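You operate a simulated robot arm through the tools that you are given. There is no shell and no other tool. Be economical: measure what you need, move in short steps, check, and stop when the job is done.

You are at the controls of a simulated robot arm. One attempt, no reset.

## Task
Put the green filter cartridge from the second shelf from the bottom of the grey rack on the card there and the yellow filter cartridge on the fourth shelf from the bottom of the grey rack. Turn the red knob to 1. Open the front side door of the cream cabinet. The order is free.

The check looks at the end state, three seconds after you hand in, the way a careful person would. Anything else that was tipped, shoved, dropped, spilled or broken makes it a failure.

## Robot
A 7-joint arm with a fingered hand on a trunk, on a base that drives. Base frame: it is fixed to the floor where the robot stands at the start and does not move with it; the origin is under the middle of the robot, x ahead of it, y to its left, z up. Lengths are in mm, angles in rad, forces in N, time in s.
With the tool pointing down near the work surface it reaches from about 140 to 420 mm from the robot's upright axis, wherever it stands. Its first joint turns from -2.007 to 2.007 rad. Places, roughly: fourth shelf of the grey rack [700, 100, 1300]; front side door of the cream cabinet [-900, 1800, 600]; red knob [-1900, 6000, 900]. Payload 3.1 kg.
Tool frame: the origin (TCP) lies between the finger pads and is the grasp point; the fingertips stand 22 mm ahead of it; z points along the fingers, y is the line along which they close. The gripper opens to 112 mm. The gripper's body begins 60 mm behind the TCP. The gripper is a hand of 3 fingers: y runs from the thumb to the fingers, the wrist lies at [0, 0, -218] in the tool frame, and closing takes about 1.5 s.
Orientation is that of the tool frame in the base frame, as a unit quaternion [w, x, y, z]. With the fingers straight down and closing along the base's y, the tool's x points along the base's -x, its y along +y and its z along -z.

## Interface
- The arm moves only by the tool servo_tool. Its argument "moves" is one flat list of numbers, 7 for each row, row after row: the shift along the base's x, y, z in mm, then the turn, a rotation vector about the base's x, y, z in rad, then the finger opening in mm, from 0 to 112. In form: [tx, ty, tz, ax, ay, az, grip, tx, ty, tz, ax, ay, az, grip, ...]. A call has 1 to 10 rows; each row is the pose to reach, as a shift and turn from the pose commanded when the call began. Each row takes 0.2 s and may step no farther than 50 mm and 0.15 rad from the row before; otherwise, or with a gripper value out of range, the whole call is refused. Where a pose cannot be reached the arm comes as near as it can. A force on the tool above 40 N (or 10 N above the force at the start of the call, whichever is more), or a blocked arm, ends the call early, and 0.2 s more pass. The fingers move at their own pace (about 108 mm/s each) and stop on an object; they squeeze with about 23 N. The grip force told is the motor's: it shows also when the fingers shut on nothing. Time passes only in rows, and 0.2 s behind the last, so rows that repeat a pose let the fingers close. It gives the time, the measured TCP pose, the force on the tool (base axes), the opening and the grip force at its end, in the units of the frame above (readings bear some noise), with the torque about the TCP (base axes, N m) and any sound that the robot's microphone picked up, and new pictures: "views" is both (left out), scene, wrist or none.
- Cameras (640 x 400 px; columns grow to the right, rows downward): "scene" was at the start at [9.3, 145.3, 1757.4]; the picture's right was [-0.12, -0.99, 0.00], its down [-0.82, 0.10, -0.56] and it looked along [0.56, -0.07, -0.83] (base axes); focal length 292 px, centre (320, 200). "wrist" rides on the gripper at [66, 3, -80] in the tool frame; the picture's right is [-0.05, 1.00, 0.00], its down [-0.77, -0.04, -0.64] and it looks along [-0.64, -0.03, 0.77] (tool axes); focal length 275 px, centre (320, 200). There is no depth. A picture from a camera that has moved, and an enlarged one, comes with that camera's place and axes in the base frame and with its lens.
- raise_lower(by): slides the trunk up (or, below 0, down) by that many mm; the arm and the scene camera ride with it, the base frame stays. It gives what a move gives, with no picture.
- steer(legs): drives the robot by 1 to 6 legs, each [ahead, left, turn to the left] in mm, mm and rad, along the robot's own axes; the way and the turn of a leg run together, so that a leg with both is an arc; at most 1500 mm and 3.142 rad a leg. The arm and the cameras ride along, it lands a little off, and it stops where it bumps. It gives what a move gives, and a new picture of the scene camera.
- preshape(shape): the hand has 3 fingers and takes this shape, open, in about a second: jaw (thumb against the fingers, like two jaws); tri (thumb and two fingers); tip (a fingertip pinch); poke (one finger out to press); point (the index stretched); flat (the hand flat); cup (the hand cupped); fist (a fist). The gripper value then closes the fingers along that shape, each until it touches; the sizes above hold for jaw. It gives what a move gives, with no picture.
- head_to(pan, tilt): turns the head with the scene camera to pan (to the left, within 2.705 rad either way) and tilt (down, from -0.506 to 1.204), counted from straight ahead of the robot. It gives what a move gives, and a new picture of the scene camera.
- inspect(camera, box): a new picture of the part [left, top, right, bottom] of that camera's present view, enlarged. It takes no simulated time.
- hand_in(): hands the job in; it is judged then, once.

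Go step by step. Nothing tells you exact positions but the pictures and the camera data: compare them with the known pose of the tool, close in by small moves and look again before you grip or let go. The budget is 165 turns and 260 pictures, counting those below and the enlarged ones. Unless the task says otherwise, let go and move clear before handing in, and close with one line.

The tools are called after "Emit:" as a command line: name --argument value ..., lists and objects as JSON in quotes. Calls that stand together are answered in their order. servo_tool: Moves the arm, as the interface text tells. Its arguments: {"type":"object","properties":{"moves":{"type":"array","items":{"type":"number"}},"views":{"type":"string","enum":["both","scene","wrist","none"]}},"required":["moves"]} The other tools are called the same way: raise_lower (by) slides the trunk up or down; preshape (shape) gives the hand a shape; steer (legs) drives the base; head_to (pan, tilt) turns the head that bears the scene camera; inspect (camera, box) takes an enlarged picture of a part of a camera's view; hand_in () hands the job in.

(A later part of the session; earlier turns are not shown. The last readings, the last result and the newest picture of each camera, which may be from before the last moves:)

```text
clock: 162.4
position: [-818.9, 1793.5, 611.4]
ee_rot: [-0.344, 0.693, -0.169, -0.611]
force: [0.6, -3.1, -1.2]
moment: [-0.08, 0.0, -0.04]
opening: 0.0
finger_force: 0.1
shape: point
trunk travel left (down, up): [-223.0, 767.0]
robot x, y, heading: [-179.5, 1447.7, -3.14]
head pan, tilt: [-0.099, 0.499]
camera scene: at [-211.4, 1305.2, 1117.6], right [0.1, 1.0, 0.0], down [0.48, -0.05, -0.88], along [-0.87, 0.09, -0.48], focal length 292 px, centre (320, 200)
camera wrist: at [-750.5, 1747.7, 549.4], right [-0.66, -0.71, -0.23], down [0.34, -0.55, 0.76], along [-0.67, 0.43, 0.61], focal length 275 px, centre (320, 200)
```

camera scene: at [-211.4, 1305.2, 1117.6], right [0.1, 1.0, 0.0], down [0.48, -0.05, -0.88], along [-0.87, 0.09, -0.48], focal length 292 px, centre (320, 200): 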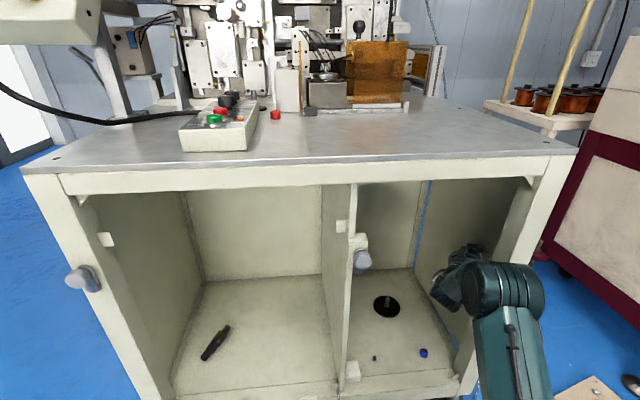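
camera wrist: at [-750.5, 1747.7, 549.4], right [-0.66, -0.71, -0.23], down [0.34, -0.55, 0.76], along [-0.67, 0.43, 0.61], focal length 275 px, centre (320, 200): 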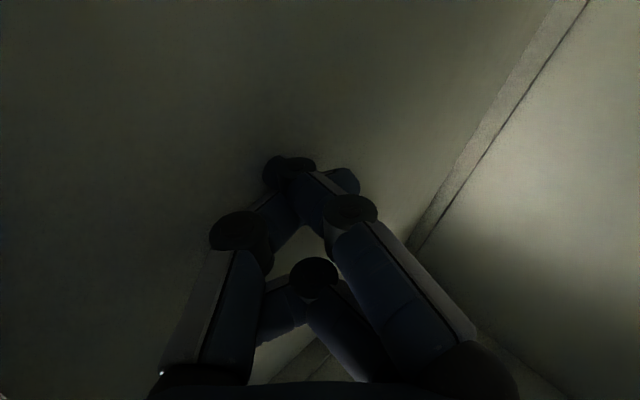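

The door yields with only 3 N. Keep pushing while turning the hand outward.

Emit:
servo_tool --moves '[0, 20, 0, 0, 0, -0.1, 0, -5, 40, 0, 0, 0, -0.2, 0, -10, 60, 0, 0, 0, -0.3, 0, -15, 80, 0, 0, 0, -0.4, 0, -20, 105, 0, 0, 0, -0.4, 0, -25, 130, 0, 0, 0, -0.4, 0]' --views "both"

```text
clock: 163.8
position: [-844.5, 1922.5, 610.9]
ee_rot: [-0.459, 0.645, -0.303, -0.531]
force: [0.1, 0.6, 0.2]
moment: [0.04, -0.01, -0.03]
opening: 0.0
finger_force: 0.0
shape: point
trunk travel left (down, up): [-223.0, 767.0]
robot x, y, heading: [-178.3, 1447.5, -3.138]
head pan, tilt: [-0.099, 0.499]
camera scene: at [-211.5, 1305.4, 1117.6], right [0.1, 1.0, 0.0], down [0.48, -0.05, -0.88], along [-0.87, 0.09, -0.48], focal length 292 px, centre (320, 200)
camera wrist: at [-797.8, 1853.9, 549.8], right [-0.89, -0.4, -0.23], down [0.1, -0.64, 0.76], along [-0.45, 0.66, 0.61], focal length 275 px, centre (320, 200)
```

scene: 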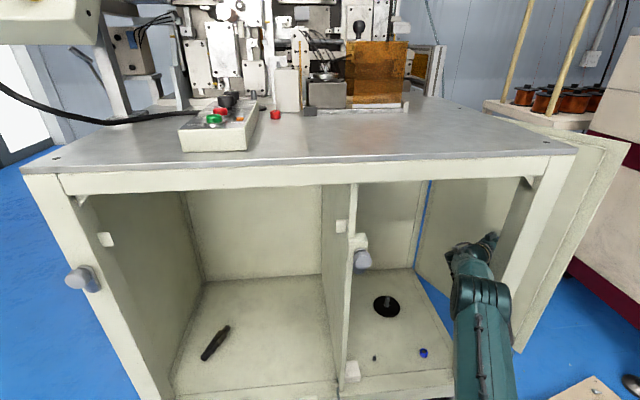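
wrist: 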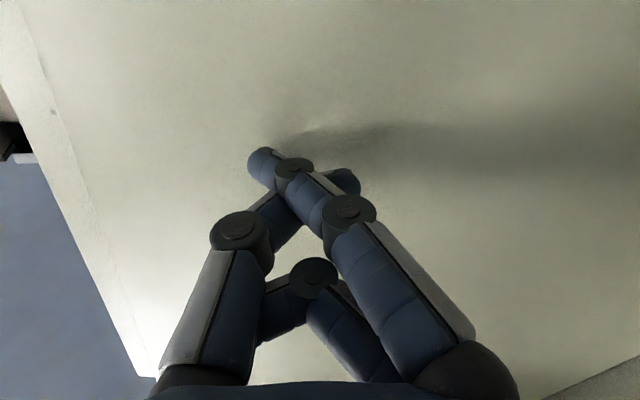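

The door is open about 25°. I'll withdraw and push it further from the front gap. Reverse the path out first.

Emit:
servo_tool --moves '[5, -35, 0, 0, 0, 0.1, 0, 10, -75, 0, 0, 0, 0.22, 0, 18, -115, 0, 0, 0, 0.35, 0, 25, -155, 0, 0, 0, 0.5, 0, 28, -195, 0, 0, 0, 0.62, 0, 32, -235, 0, 0, 0, 0.74, 0, 36, -275, 0, 0, 0, 0.86, 0, 45, -315, 0, 0, 0, 0.98, 0, 60, -350, 0, 0, 0, 1.0, 0]' --views "none"

Emit:
servo_tool --moves '[40, -10, 0, 0, 0, 0, 0, 80, -20, 0, 0, 0, 0, 0, 120, -30, 0, 0, 0, 0, 0, 160, -40, 0, 0, 0, 0, 0]' --views "scene"

```text
clock: 165.8
position: [-787.0, 1573.6, 612.4]
ee_rot: [-0.147, 0.712, 0.044, -0.685]
force: [-0.6, 0.4, -0.4]
moment: [0.01, 0.04, 0.02]
opening: 0.1
finger_force: 0.2
shape: point
trunk travel left (down, up): [-223.0, 767.0]
robot x, y, heading: [-179.0, 1447.1, -3.141]
head pan, tilt: [-0.099, 0.499]
```

```text
clock: 166.8
position: [-625.1, 1533.8, 611.1]
ee_rot: [-0.148, 0.711, 0.044, -0.686]
force: [-0.2, -0.1, 0.0]
moment: [0.0, 0.02, 0.01]
opening: 0.0
finger_force: 0.1
shape: point
trunk travel left (down, up): [-223.0, 767.0]
robot x, y, heading: [-180.0, 1445.3, -3.143]
head pan, tilt: [-0.099, 0.499]
camera scene: at [-211.3, 1305.4, 1117.7], right [0.1, 1.0, 0.0], down [0.48, -0.05, -0.88], along [-0.87, 0.09, -0.48], focal length 292 px, centre (320, 200)
```

scene: 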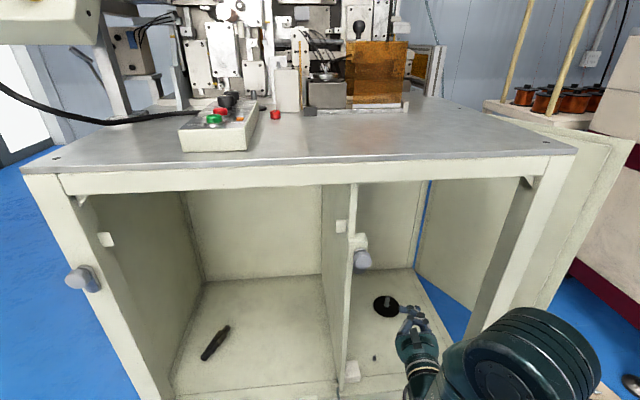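

Now move around to the front corner, turned so the arm goes past the corner into the gap behind the door.

Emit:
steer --legs '[[-180, 0, 0], [0, -250, 0], [0, 0, -0.39], [230, 95, 0]]'

Emit:
head_to --pan -0.1 --tilt 0.6

```text
clock: 172.3
position: [-632.1, 1935.7, 610.3]
ee_rot: [-0.272, 0.707, -0.089, -0.646]
force: [0.2, -0.6, -0.8]
moment: [-0.02, -0.04, 0.0]
opening: 0.1
finger_force: 0.0
shape: point
trunk travel left (down, up): [-223.0, 767.0]
robot x, y, heading: [-245.0, 1693.2, 2.768]
head pan, tilt: [-0.099, 0.499]
camera scene: at [-329.3, 1570.9, 1117.6], right [0.45, 0.89, 0.0], down [0.43, -0.22, -0.88], along [-0.78, 0.4, -0.48], focal length 292 px, centre (320, 200)
```

scene: 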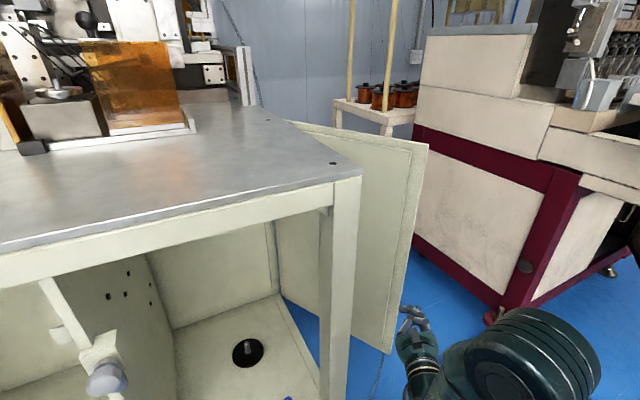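

```text
clock: 172.9
position: [-631.4, 1933.9, 609.6]
ee_rot: [-0.273, 0.707, -0.09, -0.646]
force: [-0.3, -0.9, 0.3]
moment: [0.01, 0.0, -0.03]
opening: 0.0
finger_force: 0.2
shape: point
trunk travel left (down, up): [-223.0, 767.0]
robot x, y, heading: [-250.7, 1695.6, 2.769]
head pan, tilt: [-0.099, 0.6]
camera scene: at [-327.1, 1569.7, 1108.6], right [0.45, 0.89, 0.0], down [0.5, -0.26, -0.83], along [-0.74, 0.38, -0.56], focal length 292 px, centre (320, 200)
```

scene: 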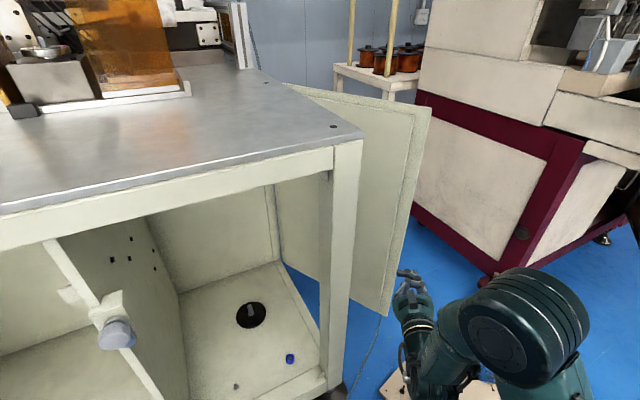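

Door edge is at ≈(-749,2018). Point the hand along -x, slip it into the gap, then push outward.

Emit:
servo_tool --moves '[0, -5, 0, 0, 0, 0.13, 0, 0, -10, 0, 0, 0, 0.26, 0, 0, -15, 0, 0, 0, 0.39, 0, -10, -18, 0, 0, 0, 0.48, 0, -40, -18, 0, 0, 0, 0.48, 0, -80, -18, 0, 0, 0, 0.48, 0, -120, -18, 0, 0, 0, 0.48, 0]' --views "both"

```text
clock: 174.6
position: [-698.1, 1832.5, 593.7]
ee_rot: [-0.122, 0.713, 0.071, -0.687]
force: [8.3, 21.5, 1.6]
moment: [0.16, -0.16, 0.94]
opening: 0.0
finger_force: 0.1
shape: point
out of reach, approached as far as the arm can: row 2, 3, 4, 5, 6, 7
trunk travel left (down, up): [-223.0, 767.0]
robot x, y, heading: [-243.7, 1691.9, 2.765]
head pan, tilt: [-0.099, 0.6]
stopped in row 7: the force on the tool passed its limit at 86 N (the readings are from after the stop); the commanded pose is now the measured one
camera scene: at [-325.9, 1572.5, 1108.9], right [0.46, 0.89, 0.0], down [0.5, -0.26, -0.83], along [-0.73, 0.38, -0.56], focal length 292 px, centre (320, 200)
camera wrist: at [-615.3, 1840.1, 532.5], right [-0.07, -0.97, -0.23], down [0.6, -0.22, 0.77], along [-0.8, -0.08, 0.6], focal length 275 px, centre (320, 200)
```

scene: 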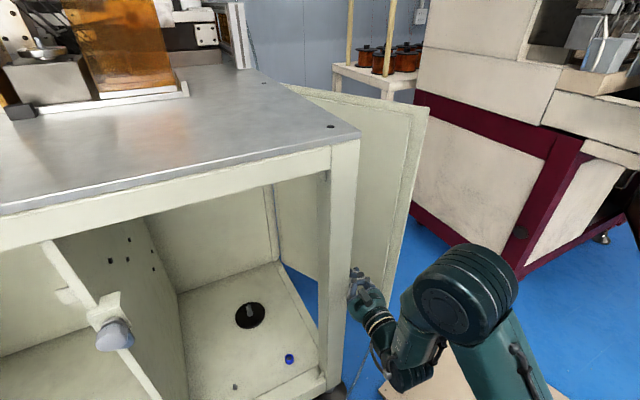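
wrist: 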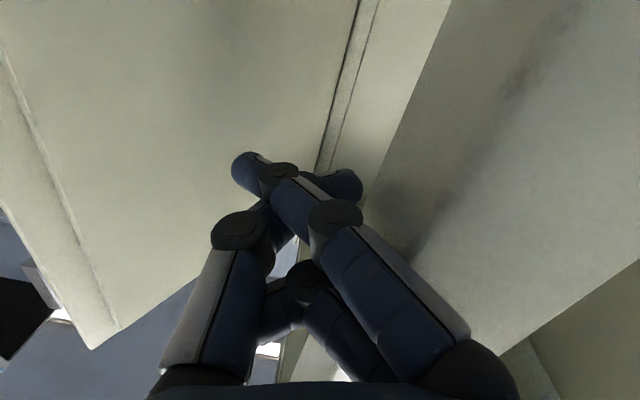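

The wrist's yaw limit dragged it against the post. Ease off the post and use a direction it can reach.

Emit:
servo_tool --moves '[5, 20, 5, 0, 0, -0.08, 0, 5, 45, 10, 0, 0, -0.16, 0, 0, 65, 15, 0, 0, -0.25, 0]' --views "both"

```text
clock: 175.4
position: [-698.4, 1892.3, 608.4]
ee_rot: [-0.204, 0.716, -0.013, -0.667]
force: [0.5, -0.3, 0.8]
moment: [0.02, -0.02, -0.02]
opening: 0.0
finger_force: 0.0
shape: point
trunk travel left (down, up): [-223.0, 767.0]
robot x, y, heading: [-244.3, 1695.6, 2.766]
head pan, tilt: [-0.099, 0.6]
camera scene: at [-326.9, 1570.0, 1108.5], right [0.46, 0.89, 0.0], down [0.5, -0.26, -0.83], along [-0.73, 0.38, -0.56], focal length 292 px, centre (320, 200)
camera wrist: at [-616.8, 1880.1, 547.7], right [-0.3, -0.93, -0.23], down [0.53, -0.36, 0.77], along [-0.79, 0.11, 0.6], focal length 275 px, centre (320, 200)
```

scene: 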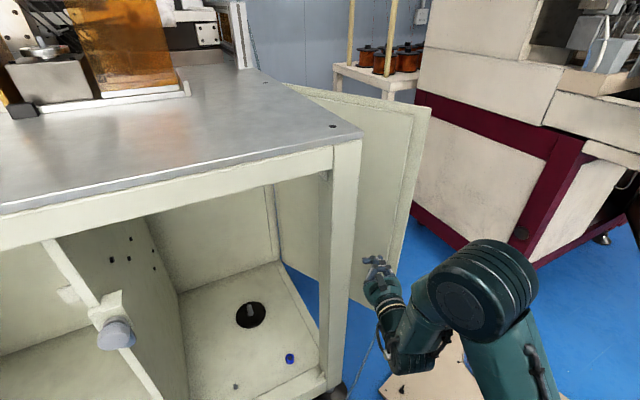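
wrist: 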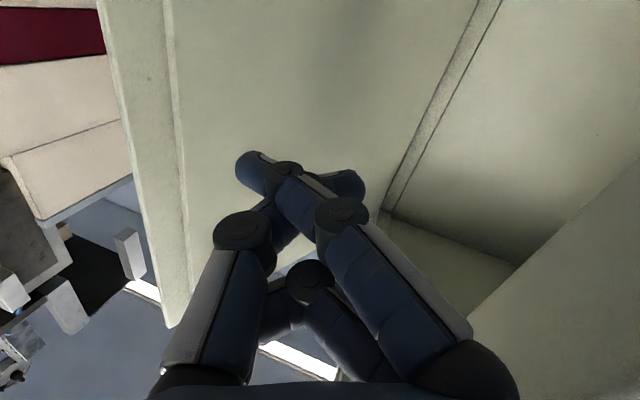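

Now the fingertip faces the door's inner side. Push outward with a growing turn.

Emit:
servo_tool --moves '[-20, 15, 0, 0, 0, -0.05, 0, -40, 35, 0, 0, 0, -0.12, 0, -55, 65, 0, 0, 0, -0.2, 0, -70, 95, 0, 0, 0, -0.28, 0, -85, 125, 0, 0, 0, -0.36, 0, -100, 155, 0, 0, 0, -0.44, 0, -115, 185, 0, 0, 0, -0.44, 0, -130, 215, 0, 0, 0, -0.44, 0]' --views "both"

```text
clock: 177.2
position: [-829.4, 2108.2, 608.6]
ee_rot: [-0.344, 0.696, -0.17, -0.607]
force: [0.4, -0.3, 0.4]
moment: [-0.01, 0.02, -0.06]
opening: 0.3
finger_force: 0.0
shape: point
trunk travel left (down, up): [-223.0, 767.0]
robot x, y, heading: [-243.9, 1688.8, 2.768]
head pan, tilt: [-0.099, 0.6]
camera scene: at [-326.9, 1570.1, 1108.6], right [0.46, 0.89, 0.0], down [0.5, -0.26, -0.83], along [-0.73, 0.38, -0.56], focal length 292 px, centre (320, 200)
camera wrist: at [-760.4, 2061.6, 547.8], right [-0.66, -0.71, -0.23], down [0.33, -0.55, 0.77], along [-0.67, 0.43, 0.6], focal length 275 px, centre (320, 200)
```

scene: 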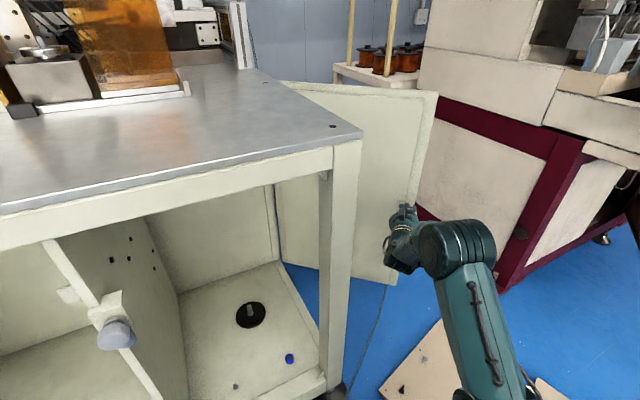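
wrist: 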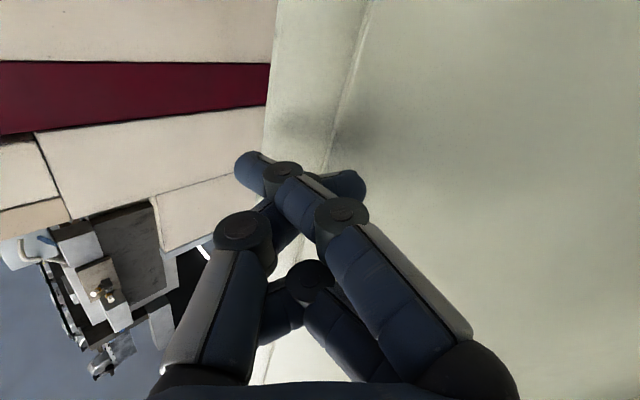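

The door is ≈45° open. Push on further along its arc.

Emit:
servo_tool --moves '[-25, 15, 0, 0, 0, 0, 0, -50, 30, 0, 0, 0, 0, 0, -75, 42, 0, 0, 0, 0, 0, -100, 54, 0, 0, 0, 0, 0, -125, 62, 0, 0, 0, 0, 0]' --views "both"

```text
clock: 178.4
position: [-955.9, 2168.8, 609.0]
ee_rot: [-0.344, 0.696, -0.169, -0.606]
force: [0.0, 0.2, -0.4]
moment: [-0.01, -0.03, 0.0]
opening: 0.0
finger_force: 0.1
shape: point
trunk travel left (down, up): [-223.0, 767.0]
robot x, y, heading: [-248.4, 1694.4, 2.77]
head pan, tilt: [-0.099, 0.6]
camera scene: at [-327.0, 1570.2, 1108.6], right [0.46, 0.89, 0.0], down [0.5, -0.26, -0.83], along [-0.73, 0.38, -0.56], focal length 292 px, centre (320, 200)
camera wrist: at [-886.4, 2123.5, 547.5], right [-0.66, -0.71, -0.23], down [0.33, -0.55, 0.77], along [-0.67, 0.43, 0.6], focal length 275 px, centre (320, 200)
```

scene: 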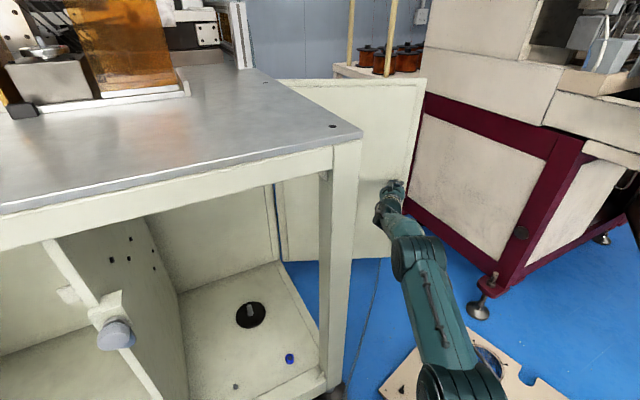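
wrist: 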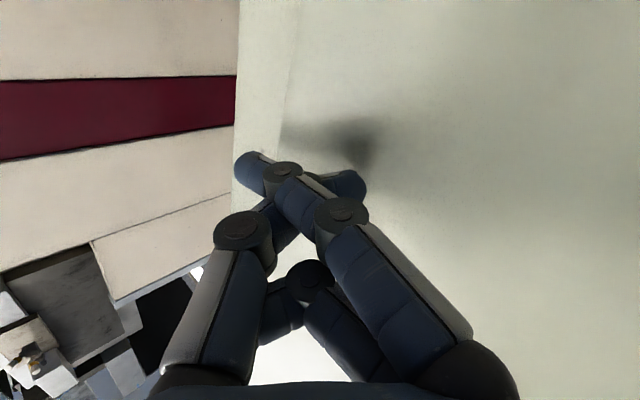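

≈61° now. One more push.

Emit:
servo_tool --moves '[-25, 5, 0, 0, 0, 0, 0, -50, 8, 0, 0, 0, 0, 0, -75, 10, 0, 0, 0, 0, 0]' --views "scene"

```text
clock: 179.2
position: [-983.3, 2172.3, 609.0]
ee_rot: [-0.345, 0.696, -0.17, -0.606]
force: [0.8, -0.2, -0.4]
moment: [0.02, 0.01, 0.02]
opening: 0.0
finger_force: 0.0
shape: point
out of reach, approached as far as the arm can: row 2, 3
trunk travel left (down, up): [-223.0, 767.0]
robot x, y, heading: [-248.6, 1692.4, 2.768]
head pan, tilt: [-0.099, 0.6]
camera scene: at [-326.9, 1570.2, 1108.6], right [0.46, 0.89, 0.0], down [0.5, -0.26, -0.82], along [-0.73, 0.38, -0.57], focal length 292 px, centre (320, 200)
```

scene: 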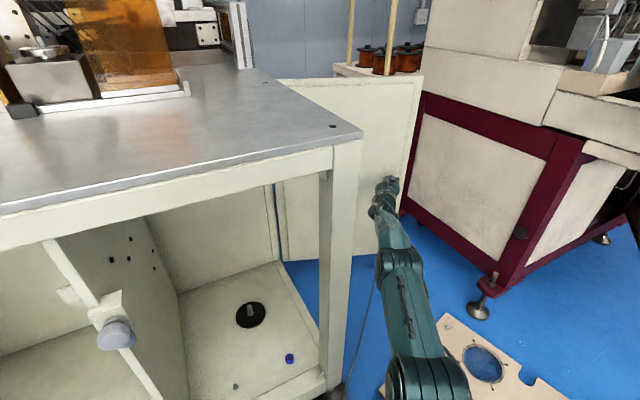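

Emit:
steer --legs '[[55, 15, 0]]'

```text
clock: 180.1
position: [-1039.8, 2178.4, 607.7]
ee_rot: [-0.344, 0.696, -0.169, -0.607]
force: [0.6, -0.3, 0.0]
moment: [-0.02, 0.0, -0.01]
opening: 0.0
finger_force: 0.0
shape: point
trunk travel left (down, up): [-223.0, 767.0]
robot x, y, heading: [-303.2, 1698.5, 2.768]
head pan, tilt: [-0.099, 0.6]
camera scene: at [-383.7, 1576.0, 1108.5], right [0.46, 0.89, 0.0], down [0.5, -0.26, -0.83], along [-0.73, 0.38, -0.56], focal length 292 px, centre (320, 200)
```

scene: 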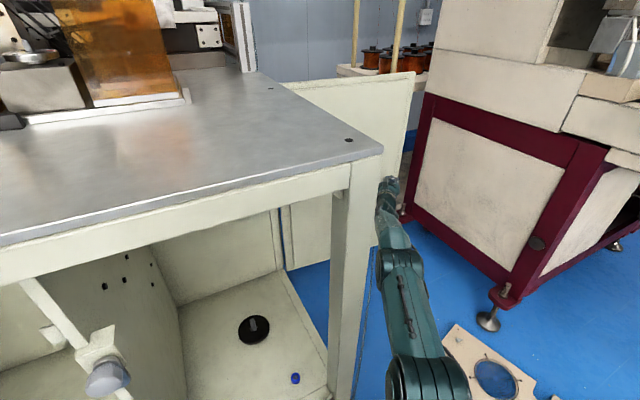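

The door stands ≈75° open. Withdraw.

Emit:
steer --legs '[[-330, -130, 0]]'

Emit:
servo_tool --moves '[40, -20, 0, 0, 0, 0, 0, 80, -40, 0, 0, 0, 0, 0, 120, -60, 0, 0, 0, 0, 0, 160, -80, 0, 0, 0, 0, 0, 200, -100, 0, 0, 0, 0, 0, 240, -120, 0, 0, 0, 0, 0, 280, -140, 0, 0, 0, 0, 0, 320, -150, 0, 0, 0, 0, 0]' --views "scene"

```text
clock: 182.4
position: [-686.3, 2178.4, 608.3]
ee_rot: [-0.342, 0.697, -0.168, -0.608]
force: [-0.2, -0.2, 0.4]
moment: [-0.03, -0.01, -0.01]
opening: 0.0
finger_force: 0.1
shape: point
trunk travel left (down, up): [-223.0, 767.0]
robot x, y, heading: [49.1, 1699.7, 2.761]
head pan, tilt: [-0.099, 0.6]
camera scene: at [-27.8, 1577.5, 1108.5], right [0.45, 0.89, 0.0], down [0.5, -0.26, -0.82], along [-0.74, 0.37, -0.57], focal length 292 px, centre (320, 200)
```

scene: 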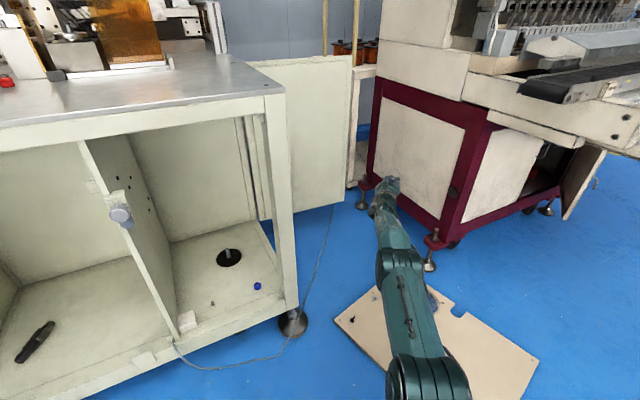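

```text
clock: 184.2
position: [-367.0, 2031.0, 609.0]
ee_rot: [-0.342, 0.696, -0.168, -0.608]
force: [-0.3, -0.4, 0.1]
moment: [0.02, 0.01, -0.04]
opening: 0.3
finger_force: 0.1
shape: point
trunk travel left (down, up): [-223.0, 767.0]
robot x, y, heading: [50.7, 1700.4, 2.769]
head pan, tilt: [-0.099, 0.6]
camera scene: at [-27.7, 1577.5, 1108.5], right [0.45, 0.89, 0.0], down [0.5, -0.26, -0.82], along [-0.74, 0.37, -0.57], focal length 292 px, centre (320, 200)
```

scene: 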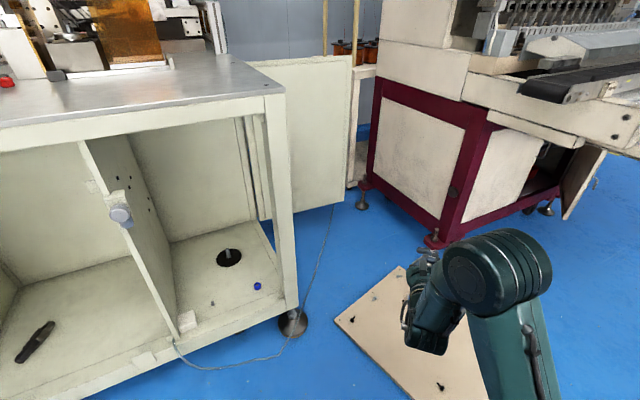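

Door done. Now travel to the far end towards the red knob.

Emit:
steer --legs '[[-440, -170, 0], [0, 0, -1.2], [1400, 0, 0], [700, 0, 0]]'

Emit:
head_to --pan 0.6 --tilt 0.2

```text
clock: 200.1
position: [658.4, 4324.6, 608.4]
ee_rot: [0.626, -0.48, 0.531, 0.308]
force: [-0.4, 0.0, 0.2]
moment: [-0.01, 0.02, 0.01]
opening: 0.2
finger_force: 0.1
shape: point
trunk travel left (down, up): [-223.0, 767.0]
robot x, y, heading: [504.7, 3812.5, 1.574]
head pan, tilt: [-0.099, 0.6]
camera scene: at [358.9, 3842.1, 1108.6], right [1.0, -0.09, 0.0], down [-0.05, -0.56, -0.83], along [0.08, 0.82, -0.56], focal length 292 px, centre (320, 200)
```

scene: 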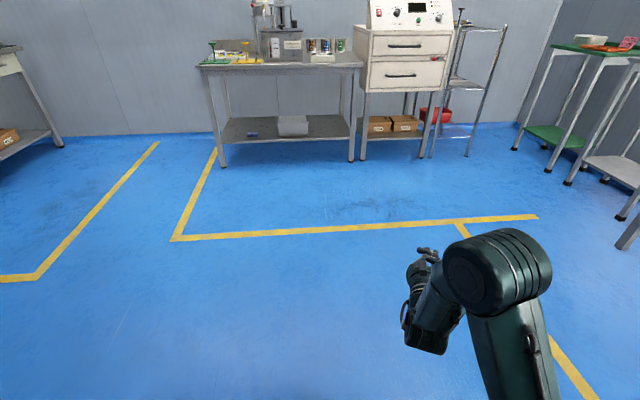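

```text
clock: 201.2
position: [659.2, 4326.0, 609.3]
ee_rot: [0.625, -0.48, 0.532, 0.31]
force: [-0.6, 0.5, 0.1]
moment: [0.01, -0.01, 0.0]
opening: 0.0
finger_force: 0.0
shape: point
trunk travel left (down, up): [-223.0, 767.0]
robot x, y, heading: [503.5, 3813.3, 1.578]
head pan, tilt: [0.6, 0.201]
camera scene: at [297.5, 3830.8, 1145.3], right [0.82, 0.57, 0.0], down [0.11, -0.16, -0.98], along [-0.56, 0.81, -0.2], focal length 292 px, centre (320, 200)
```

scene: 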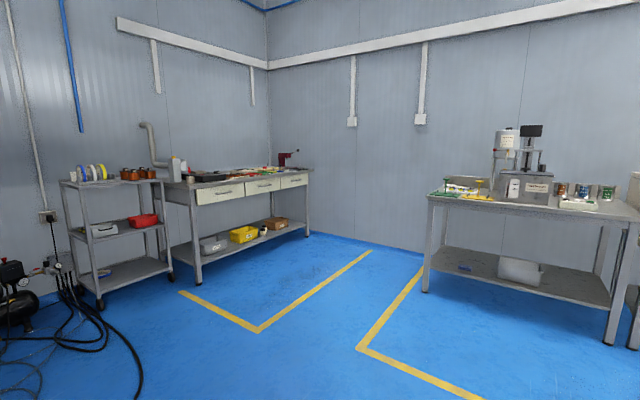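

The knob should be on the bench in the left corner. Zoom in.

Emit:
inspect --camera "scene" --box '[150, 130, 330, 240]'

```text
3.56 times, centred on (240, 185) of scene
camera zoom: at [297.5, 3830.8, 1145.3], right [0.82, 0.57, 0.0], down [0.11, -0.16, -0.98], along [-0.56, 0.81, -0.2], focal length 1039 px, centre (604, 253)
```

zoom: 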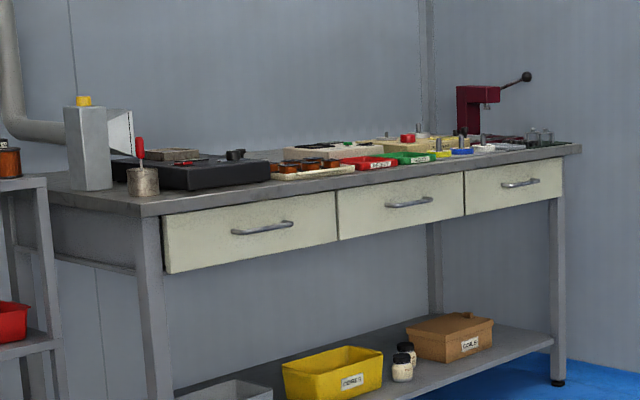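

Emit:
steer --legs '[[900, 0, 0], [0, 0, 1.1], [1200, 0, 0]]'

Emit:
head_to --pan 0.0 --tilt 0.25

Emit:
inspect --camera "scene" --box '[160, 100, 480, 300]'

```text
clock: 214.3
position: [-919.1, 5655.8, 608.8]
ee_rot: [-0.383, 0.683, -0.215, -0.583]
force: [-0.2, -0.1, -1.2]
moment: [-0.02, -0.02, 0.05]
opening: 0.0
finger_force: 0.1
shape: point
trunk travel left (down, up): [-223.0, 767.0]
robot x, y, heading: [-543.9, 5272.4, 2.638]
head pan, tilt: [0.6, 0.201]
camera scene: at [-662.5, 5102.3, 1145.3], right [-0.1, 1.0, 0.0], down [0.2, 0.02, -0.98], along [-0.98, -0.09, -0.2], focal length 292 px, centre (320, 200)
```

scene: 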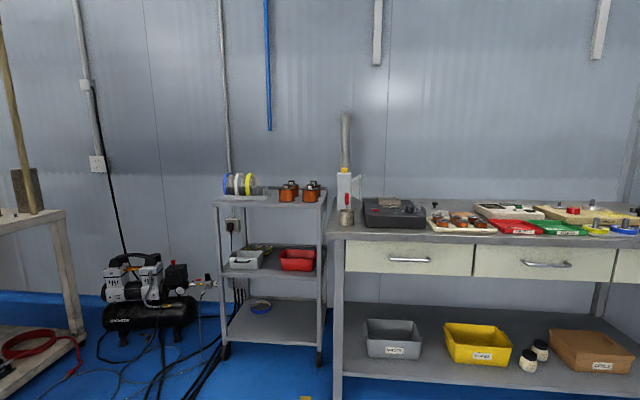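

```text
clock: 215.3
position: [-920.1, 5656.7, 609.4]
ee_rot: [-0.383, 0.684, -0.214, -0.583]
force: [-0.7, -0.4, -0.1]
moment: [0.01, -0.02, 0.03]
opening: 0.2
finger_force: 0.0
shape: point
trunk travel left (down, up): [-223.0, 767.0]
robot x, y, heading: [-543.3, 5274.8, 2.642]
head pan, tilt: [0.0, 0.25]
camera scene: at [-651.7, 5156.3, 1140.8], right [0.48, 0.88, 0.0], down [0.22, -0.12, -0.97], along [-0.85, 0.47, -0.25], focal length 292 px, centre (320, 200)
```

scene: 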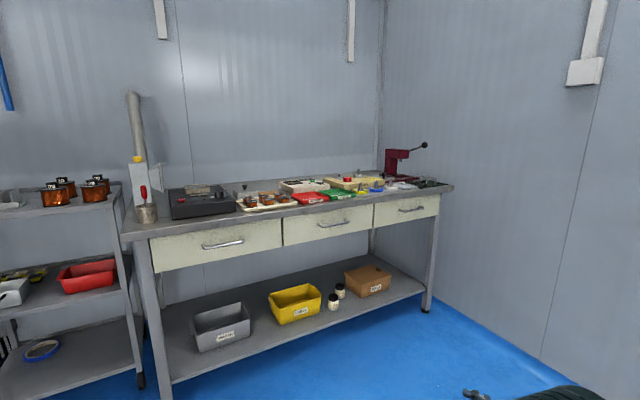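

```text
2.00 times, centred on (320, 200) of scene
camera zoom: at [-651.7, 5156.3, 1140.8], right [0.48, 0.88, 0.0], down [0.22, -0.12, -0.97], along [-0.85, 0.47, -0.25], focal length 584 px, centre (320, 200)
```

zoom: 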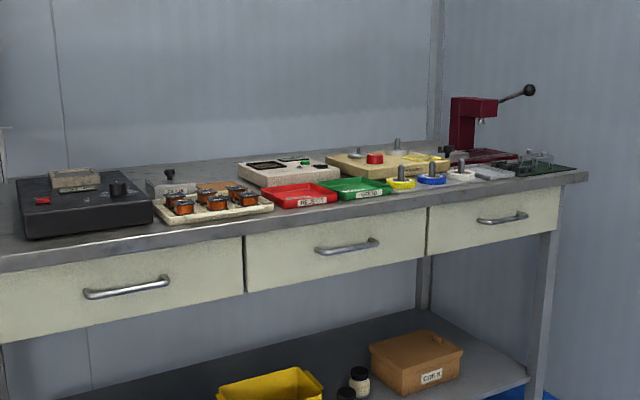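

The red knob sits on a cream box on the bench at ≈(-1880,5990). Raise the trunk, drive closer and look from above.

Emit:
raise_lower --by 400

Emit:
steer --legs '[[0, 0, 0.5], [550, -500, 0]]'

Emit:
head_to --pan -0.2 --tilt 0.7

Emit:
inspect --camera "scene" --box '[240, 100, 400, 200]'

```text
clock: 219.1
position: [-919.4, 5656.8, 1010.2]
ee_rot: [-0.384, 0.683, -0.215, -0.583]
force: [-0.1, -0.6, 0.5]
moment: [-0.02, 0.0, 0.02]
opening: 0.0
finger_force: 0.0
shape: point
trunk travel left (down, up): [-623.0, 367.0]
robot x, y, heading: [-548.8, 5271.0, 2.639]
head pan, tilt: [0.0, 0.25]
```

```text
clock: 224.6
position: [-1615.3, 5924.9, 1008.2]
ee_rot: [-0.222, 0.716, -0.034, -0.661]
force: [-0.5, 0.6, 0.1]
moment: [0.0, 0.01, 0.0]
opening: 0.2
finger_force: 0.0
shape: point
trunk travel left (down, up): [-623.0, 367.0]
robot x, y, heading: [-1102.9, 5774.0, -3.136]
head pan, tilt: [0.0, 0.25]
camera scene: at [-1136.9, 5619.3, 1540.8], right [-0.01, 1.0, 0.0], down [0.25, 0.0, -0.97], along [-0.97, -0.01, -0.25], focal length 292 px, centre (320, 200)
```

scene: 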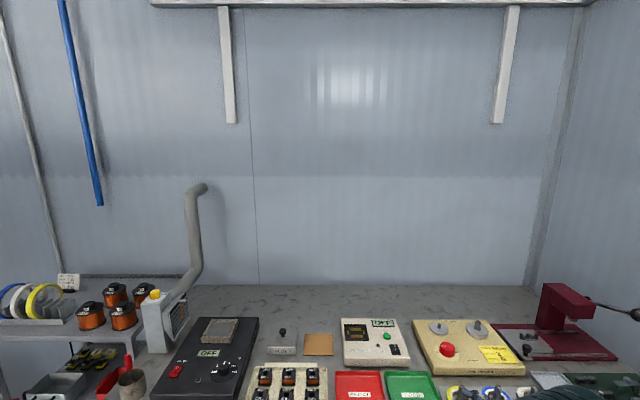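

```text
clock: 225.5
position: [-1615.2, 5924.5, 1008.3]
ee_rot: [-0.223, 0.715, -0.035, -0.661]
force: [-0.3, 0.0, -0.7]
moment: [-0.01, 0.01, 0.02]
opening: 0.0
finger_force: 0.0
shape: point
trunk travel left (down, up): [-623.0, 367.0]
robot x, y, heading: [-1101.5, 5774.0, -3.14]
head pan, tilt: [-0.201, 0.7]
camera scene: at [-1126.6, 5636.0, 1500.0], right [0.19, 0.98, 0.0], down [0.63, -0.12, -0.77], along [-0.75, 0.15, -0.64], focal length 292 px, centre (320, 200)
```

scene: 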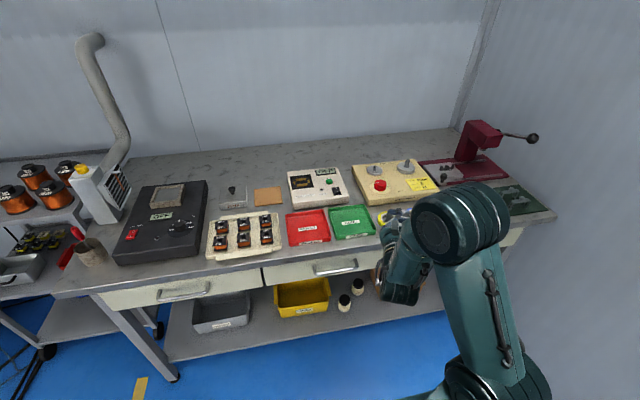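

```text
4.00 times, centred on (320, 150) of scene
camera zoom: at [-1126.6, 5636.0, 1500.0], right [0.19, 0.98, 0.0], down [0.63, -0.12, -0.77], along [-0.75, 0.15, -0.64], focal length 1169 px, centre (320, 400)
```

zoom: 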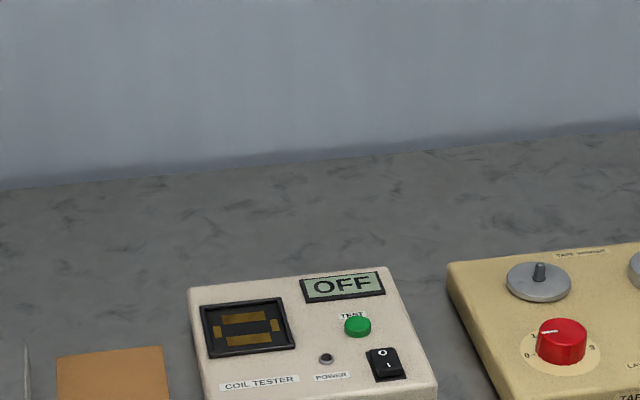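

Emit:
inspect --camera "scene" --box '[355, 165, 405, 197]'

```text
12.50 times, centred on (380, 181) of scene
camera zoom: at [-1126.6, 5636.0, 1500.0], right [0.19, 0.98, 0.0], down [0.63, -0.12, -0.77], along [-0.75, 0.15, -0.64], focal length 3652 px, centre (-430, 438)
```

zoom: 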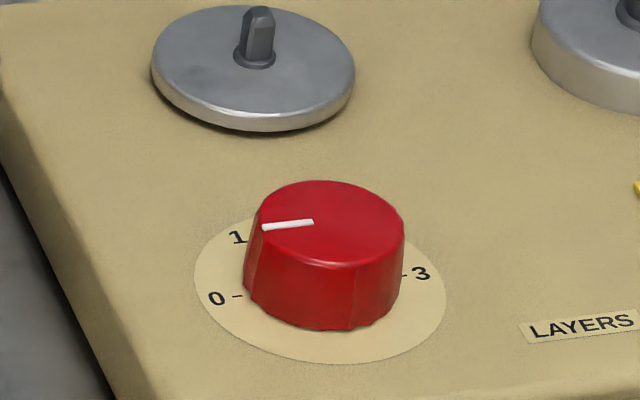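

The pointer is at 0, with 1 lying 60° clockwise. Knob: centre ≈(-1892,6006), Ø≈41 mm, top z≈890. I switch to the jaw and turn the hand to point down.

Emit:
preshape --shape "jaw"

Emit:
servo_tool --moves '[15, -5, 5, -0.05, -0.13, 0, 70, 30, -10, 10, -0.1, -0.26, 0, 70, 45, -15, 15, -0.15, -0.39, 0, 70, 60, -20, 20, -0.205, -0.52, 0, 70, 75, -25, 25, -0.26, -0.65, 0, 70, 90, -30, 30, -0.31, -0.78, 0, 70, 105, -35, 35, -0.36, -0.91, 0, 70, 120, -40, 40, -0.41, -1.04, 0, 70, 135, -45, 45, -0.46, -1.17, 0, 70, 150, -50, 50, -0.51, -1.3, 0, 70]' --views "both"

```text
clock: 226.4
position: [-1614.3, 5924.3, 1008.8]
ee_rot: [-0.222, 0.716, -0.034, -0.661]
force: [-0.2, 0.6, 0.9]
moment: [0.04, 0.03, 0.01]
opening: 80.0
finger_force: 0.1
shape: jaw
trunk travel left (down, up): [-623.0, 367.0]
robot x, y, heading: [-1102.3, 5770.5, -3.131]
head pan, tilt: [-0.201, 0.7]
```

```text
clock: 228.6
position: [-1462.1, 5873.6, 1059.3]
ee_rot: [-0.022, 0.996, -0.047, -0.069]
force: [-0.3, 0.2, 0.1]
moment: [0.03, 0.0, 0.01]
opening: 69.7
finger_force: 0.1
shape: jaw
trunk travel left (down, up): [-623.0, 367.0]
robot x, y, heading: [-1102.0, 5771.1, -3.136]
head pan, tilt: [-0.201, 0.7]
camera scene: at [-1126.9, 5635.9, 1499.9], right [0.19, 0.98, 0.0], down [0.63, -0.12, -0.76], along [-0.75, 0.15, -0.64], focal length 292 px, centre (320, 200)
camera wrist: at [-1387.1, 5858.9, 1130.9], right [-0.14, -0.99, -0.03], down [-0.67, 0.07, 0.74], along [-0.73, 0.13, -0.67], focal length 275 px, centre (320, 200)
```

scene: 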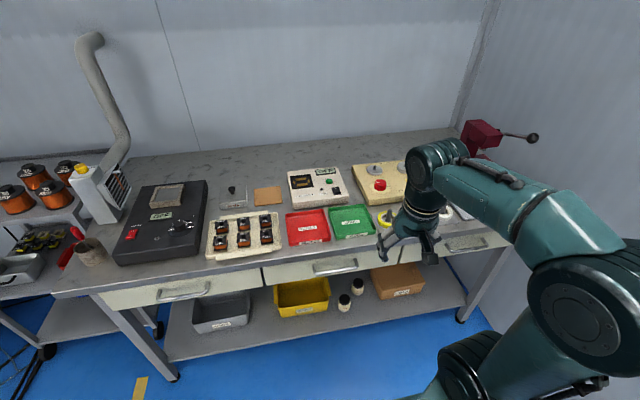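
wrist: 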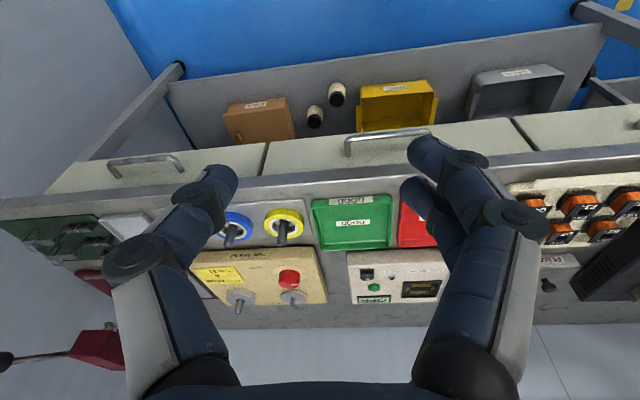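

Drive closer, so that the hand comes near above the knob.

Emit:
steer --legs '[[300, -130, 0]]'

Emit:
servo_tool --moves '[0, 0, 0, 0, 0, 0.12, 70, 0, 0, 0, 0, 0, 0.24, 70, 0, 0, 0, 0, 0, 0.36, 70, 0, 0, 0, 0, 0, 0.48, 70, 0, 0, 0, 0, 0, 0.6, 70, 0, 0, 0, 0, 0, 0.72, 70]' --views "both"

```text
clock: 230.7
position: [-1762.3, 6002.9, 1059.3]
ee_rot: [-0.023, 0.996, -0.05, -0.069]
force: [-0.5, 0.8, 0.3]
moment: [-0.01, -0.02, 0.06]
opening: 69.7
finger_force: 0.0
shape: jaw
trunk travel left (down, up): [-623.0, 367.0]
robot x, y, heading: [-1405.1, 5899.2, -3.146]
head pan, tilt: [-0.201, 0.7]
camera scene: at [-1427.2, 5764.6, 1500.0], right [0.2, 0.98, 0.0], down [0.63, -0.13, -0.76], along [-0.75, 0.15, -0.64], focal length 292 px, centre (320, 200)
```

scene: 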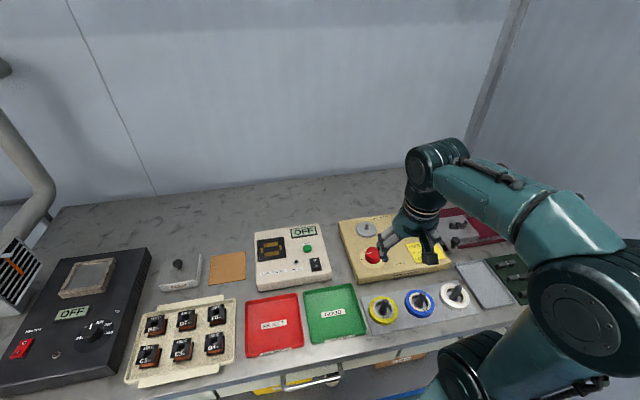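

```text
clock: 232.1
position: [-1760.1, 6002.5, 1059.7]
ee_rot: [0.003, 0.949, 0.305, -0.074]
force: [0.9, 1.2, -0.3]
moment: [0.0, 0.01, 0.02]
opening: 70.0
finger_force: 0.0
shape: jaw
trunk travel left (down, up): [-623.0, 367.0]
robot x, y, heading: [-1402.3, 5899.0, -3.139]
head pan, tilt: [-0.201, 0.7]
camera scene: at [-1426.3, 5764.2, 1499.9], right [0.2, 0.98, 0.0], down [0.63, -0.13, -0.76], along [-0.75, 0.15, -0.64], focal length 292 px, centre (320, 200)
camera wrist: at [-1695.8, 6041.8, 1131.2], right [0.54, -0.84, -0.03], down [-0.55, -0.39, 0.74], along [-0.63, -0.38, -0.67], focal length 275 px, centre (320, 200)
```

scene: 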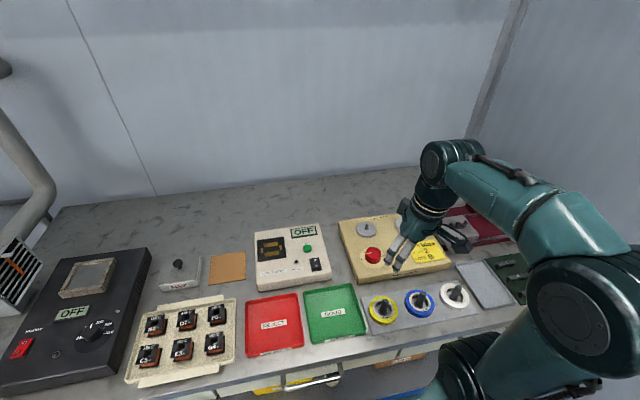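
wrist: 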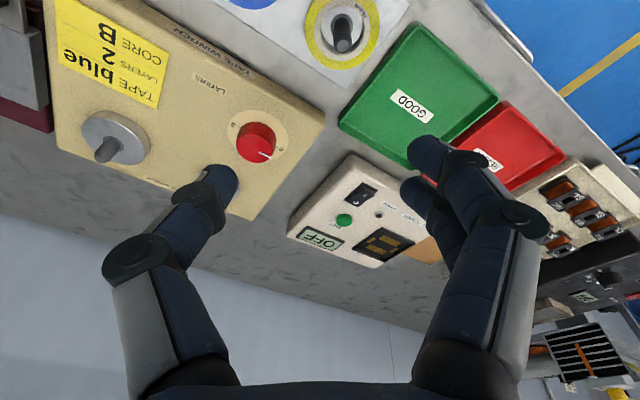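

Triangulated: knob top ≈ (-1912,6009,862). Move 50 mm closer and bring the hand above it.

Emit:
steer --legs '[[50, 0, 0]]'

Emit:
servo_tool --moves '[-25, 0, -20, 0, 0, 0, 70, -50, 2, -40, 0, 0, 0, 70, -75, 4, -60, 0, 0, 0, 70, -98, 5, -80, 0, 0, 0, 70]' --views "both"

```text
clock: 233.1
position: [-1811.5, 6002.8, 1059.8]
ee_rot: [0.003, 0.95, 0.304, -0.073]
force: [-0.6, -0.4, 0.9]
moment: [-0.02, -0.02, -0.04]
opening: 69.9
finger_force: 0.0
shape: jaw
trunk travel left (down, up): [-623.0, 367.0]
robot x, y, heading: [-1450.4, 5900.9, -3.137]
head pan, tilt: [-0.201, 0.7]
camera scene: at [-1477.6, 5763.9, 1499.9], right [0.19, 0.98, 0.0], down [0.63, -0.13, -0.76], along [-0.75, 0.15, -0.65], focal length 292 px, centre (320, 200)
```

scene: 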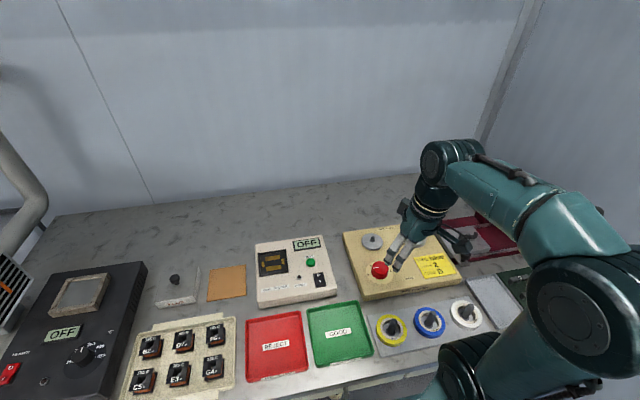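

```text
clock: 234.1
position: [-1911.0, 6007.5, 979.3]
ee_rot: [0.003, 0.95, 0.305, -0.074]
force: [-1.3, 0.2, 0.2]
moment: [0.0, 0.02, 0.0]
opening: 69.7
finger_force: 0.2
shape: jaw
trunk travel left (down, up): [-623.0, 367.0]
robot x, y, heading: [-1448.9, 5901.6, -3.138]
head pan, tilt: [-0.201, 0.7]
camera scene: at [-1476.5, 5763.9, 1499.9], right [0.19, 0.98, 0.0], down [0.63, -0.13, -0.76], along [-0.75, 0.15, -0.64], focal length 292 px, centre (320, 200)
camera wrist: at [-1844.8, 6045.8, 1050.6], right [0.54, -0.84, -0.03], down [-0.55, -0.38, 0.74], along [-0.63, -0.38, -0.67], focal length 275 px, centre (320, 200)
```

scene: 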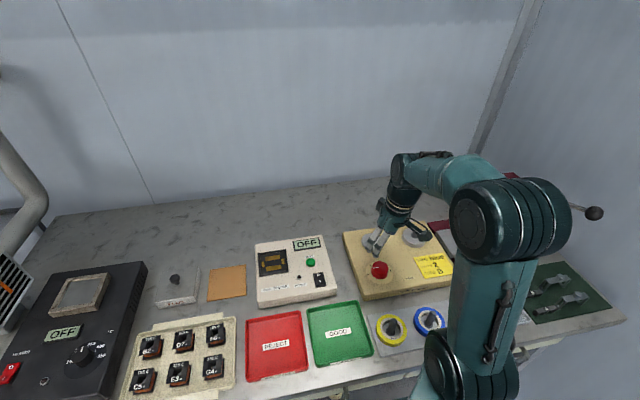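
wrist: 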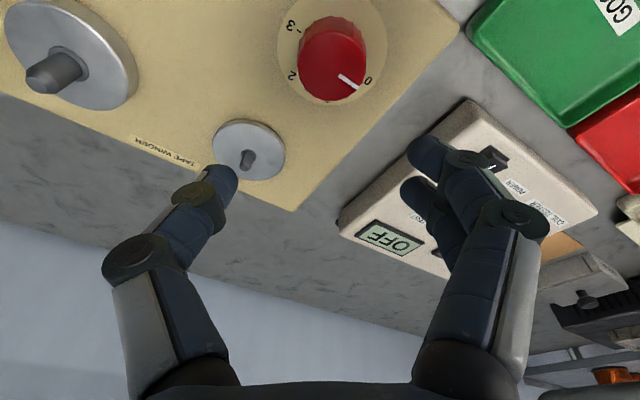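

Knob refined to (-1904,6006), top z≈880; 0 lies at -90°, 1 at -150° (world), i.e. 60° clockwise. Descend partway and check.

Emit:
servo_tool --moves '[4, -1, -25, 0, 0, 0, 75, 7, -1, -50, 0, 0, 0, 75, 7, -1, -70, 0, 0, 0, 75]' --views "both"

```text
clock: 234.9
position: [-1902.8, 6005.4, 909.1]
ee_rot: [0.002, 0.95, 0.305, -0.073]
force: [0.1, 0.0, 0.6]
moment: [-0.02, -0.02, 0.0]
opening: 74.6
finger_force: 0.0
shape: jaw
trunk travel left (down, up): [-623.0, 367.0]
robot x, y, heading: [-1451.1, 5899.0, -3.132]
head pan, tilt: [-0.201, 0.7]
camera scene: at [-1476.1, 5763.9, 1499.9], right [0.19, 0.98, 0.0], down [0.63, -0.13, -0.76], along [-0.75, 0.15, -0.64], focal length 292 px, centre (320, 200)
camera wrist: at [-1837.0, 6044.5, 981.4], right [0.54, -0.84, -0.03], down [-0.55, -0.39, 0.74], along [-0.63, -0.38, -0.67], focal length 275 px, centre (320, 200)
```

scene: 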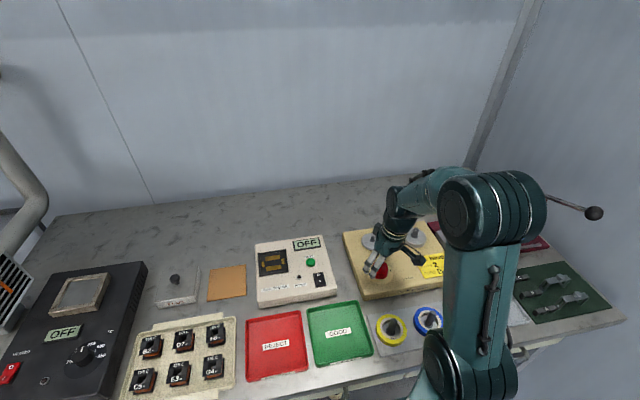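
wrist: 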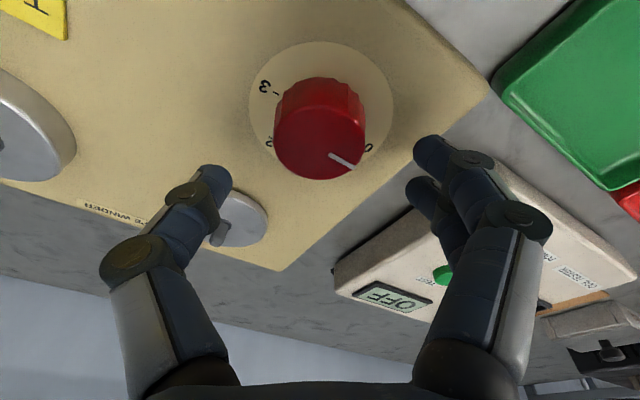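

Aligned. Descend to grip height.

Emit:
servo_tool --moves '[0, 1, -10, 0, 0, 0, 75, 0, 1, -18, 0, 0, 0, 75, 0, 1, -22, 0, 0, 0, 75]' --views "wrist"

```text
clock: 235.7
position: [-1902.1, 6007.3, 887.4]
ee_rot: [0.002, 0.95, 0.305, -0.073]
force: [1.0, 0.0, 0.7]
moment: [0.02, -0.04, 0.0]
opening: 74.9
finger_force: 0.0
shape: jaw
trunk travel left (down, up): [-623.0, 367.0]
robot x, y, heading: [-1450.8, 5902.9, -3.138]
head pan, tilt: [-0.201, 0.7]
camera wrist: at [-1836.6, 6046.3, 959.3], right [0.54, -0.84, -0.03], down [-0.55, -0.38, 0.74], along [-0.63, -0.38, -0.67], focal length 275 px, centre (320, 200)
```

wrist: 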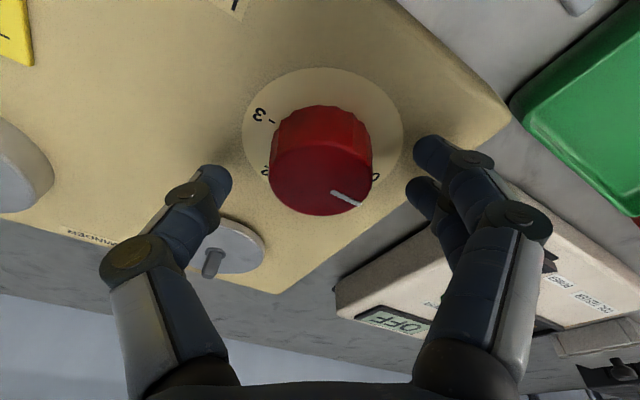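

Emit:
servo_tool --moves '[0, 0, -3, 0, 0, 0, 75, 0, 0, -3, 0, 0, 0, 55, 0, 0, -3, 0, 0, 0, 30, 0, 0, -3, 0, 0, 0, 20, 0, 0, -3, 0, 0, 0, 20, 0, 0, -3, 0, 0, 0, 20]' --views "wrist"

```text
clock: 237.1
position: [-1903.3, 6007.1, 885.8]
ee_rot: [0.003, 0.949, 0.306, -0.073]
force: [0.1, -0.2, -0.4]
moment: [0.01, -0.02, -0.02]
opening: 33.9
finger_force: 23.2
shape: jaw
trunk travel left (down, up): [-623.0, 367.0]
robot x, y, heading: [-1452.5, 5898.1, -3.138]
head pan, tilt: [-0.201, 0.7]
camera wrist: at [-1837.0, 6046.7, 956.6], right [0.54, -0.84, -0.03], down [-0.55, -0.38, 0.74], along [-0.63, -0.38, -0.67], focal length 275 px, centre (320, 200)
```

wrist: 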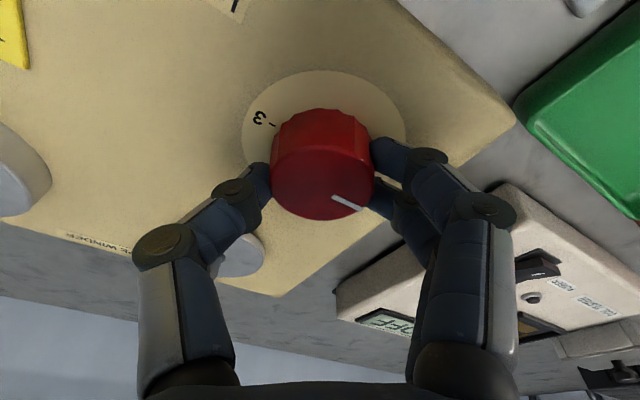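

Gripped. Rotate 60° clockwise about the vertical.

Emit:
servo_tool --moves '[0, 0, 0, 0, 0, -0.13, 15, 0, 0, 0, 0, 0, -0.26, 15, 0, 0, 0, 0, 0, -0.39, 15, 0, 0, 0, 0, 0, -0.52, 15, 0, 0, 0, 0, 0, -0.65, 15, 0, 0, 0, 0, 0, -0.78, 15, 0, 0, 0, 0, 0, -0.91, 15, 0, 0, 0, 0, 0, -1.047, 15, 0, 0, 0, 0, 0, -1.047, 15]' --views "wrist"

```text
clock: 239.1
position: [-1902.5, 6007.5, 883.9]
ee_rot: [-0.034, 0.974, -0.212, -0.066]
force: [-4.2, 4.9, 5.7]
moment: [0.04, 0.06, 0.02]
opening: 33.9
finger_force: 22.6
shape: jaw
trunk travel left (down, up): [-623.0, 367.0]
robot x, y, heading: [-1450.3, 5901.9, -3.136]
head pan, tilt: [-0.201, 0.7]
camera wrist: at [-1835.0, 5969.3, 956.0], right [-0.46, -0.89, -0.03], down [-0.61, 0.29, 0.74], along [-0.65, 0.36, -0.67], focal length 275 px, centre (320, 200)
```

wrist: 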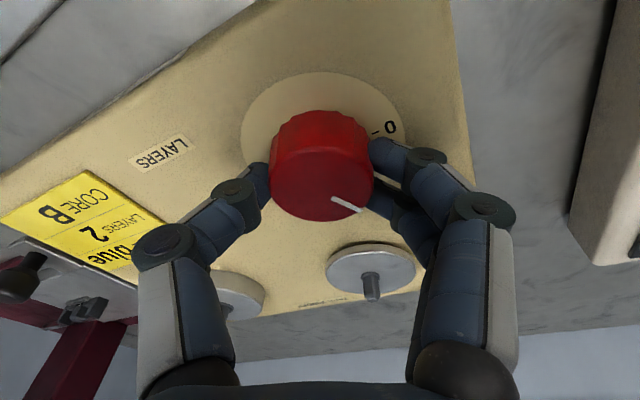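

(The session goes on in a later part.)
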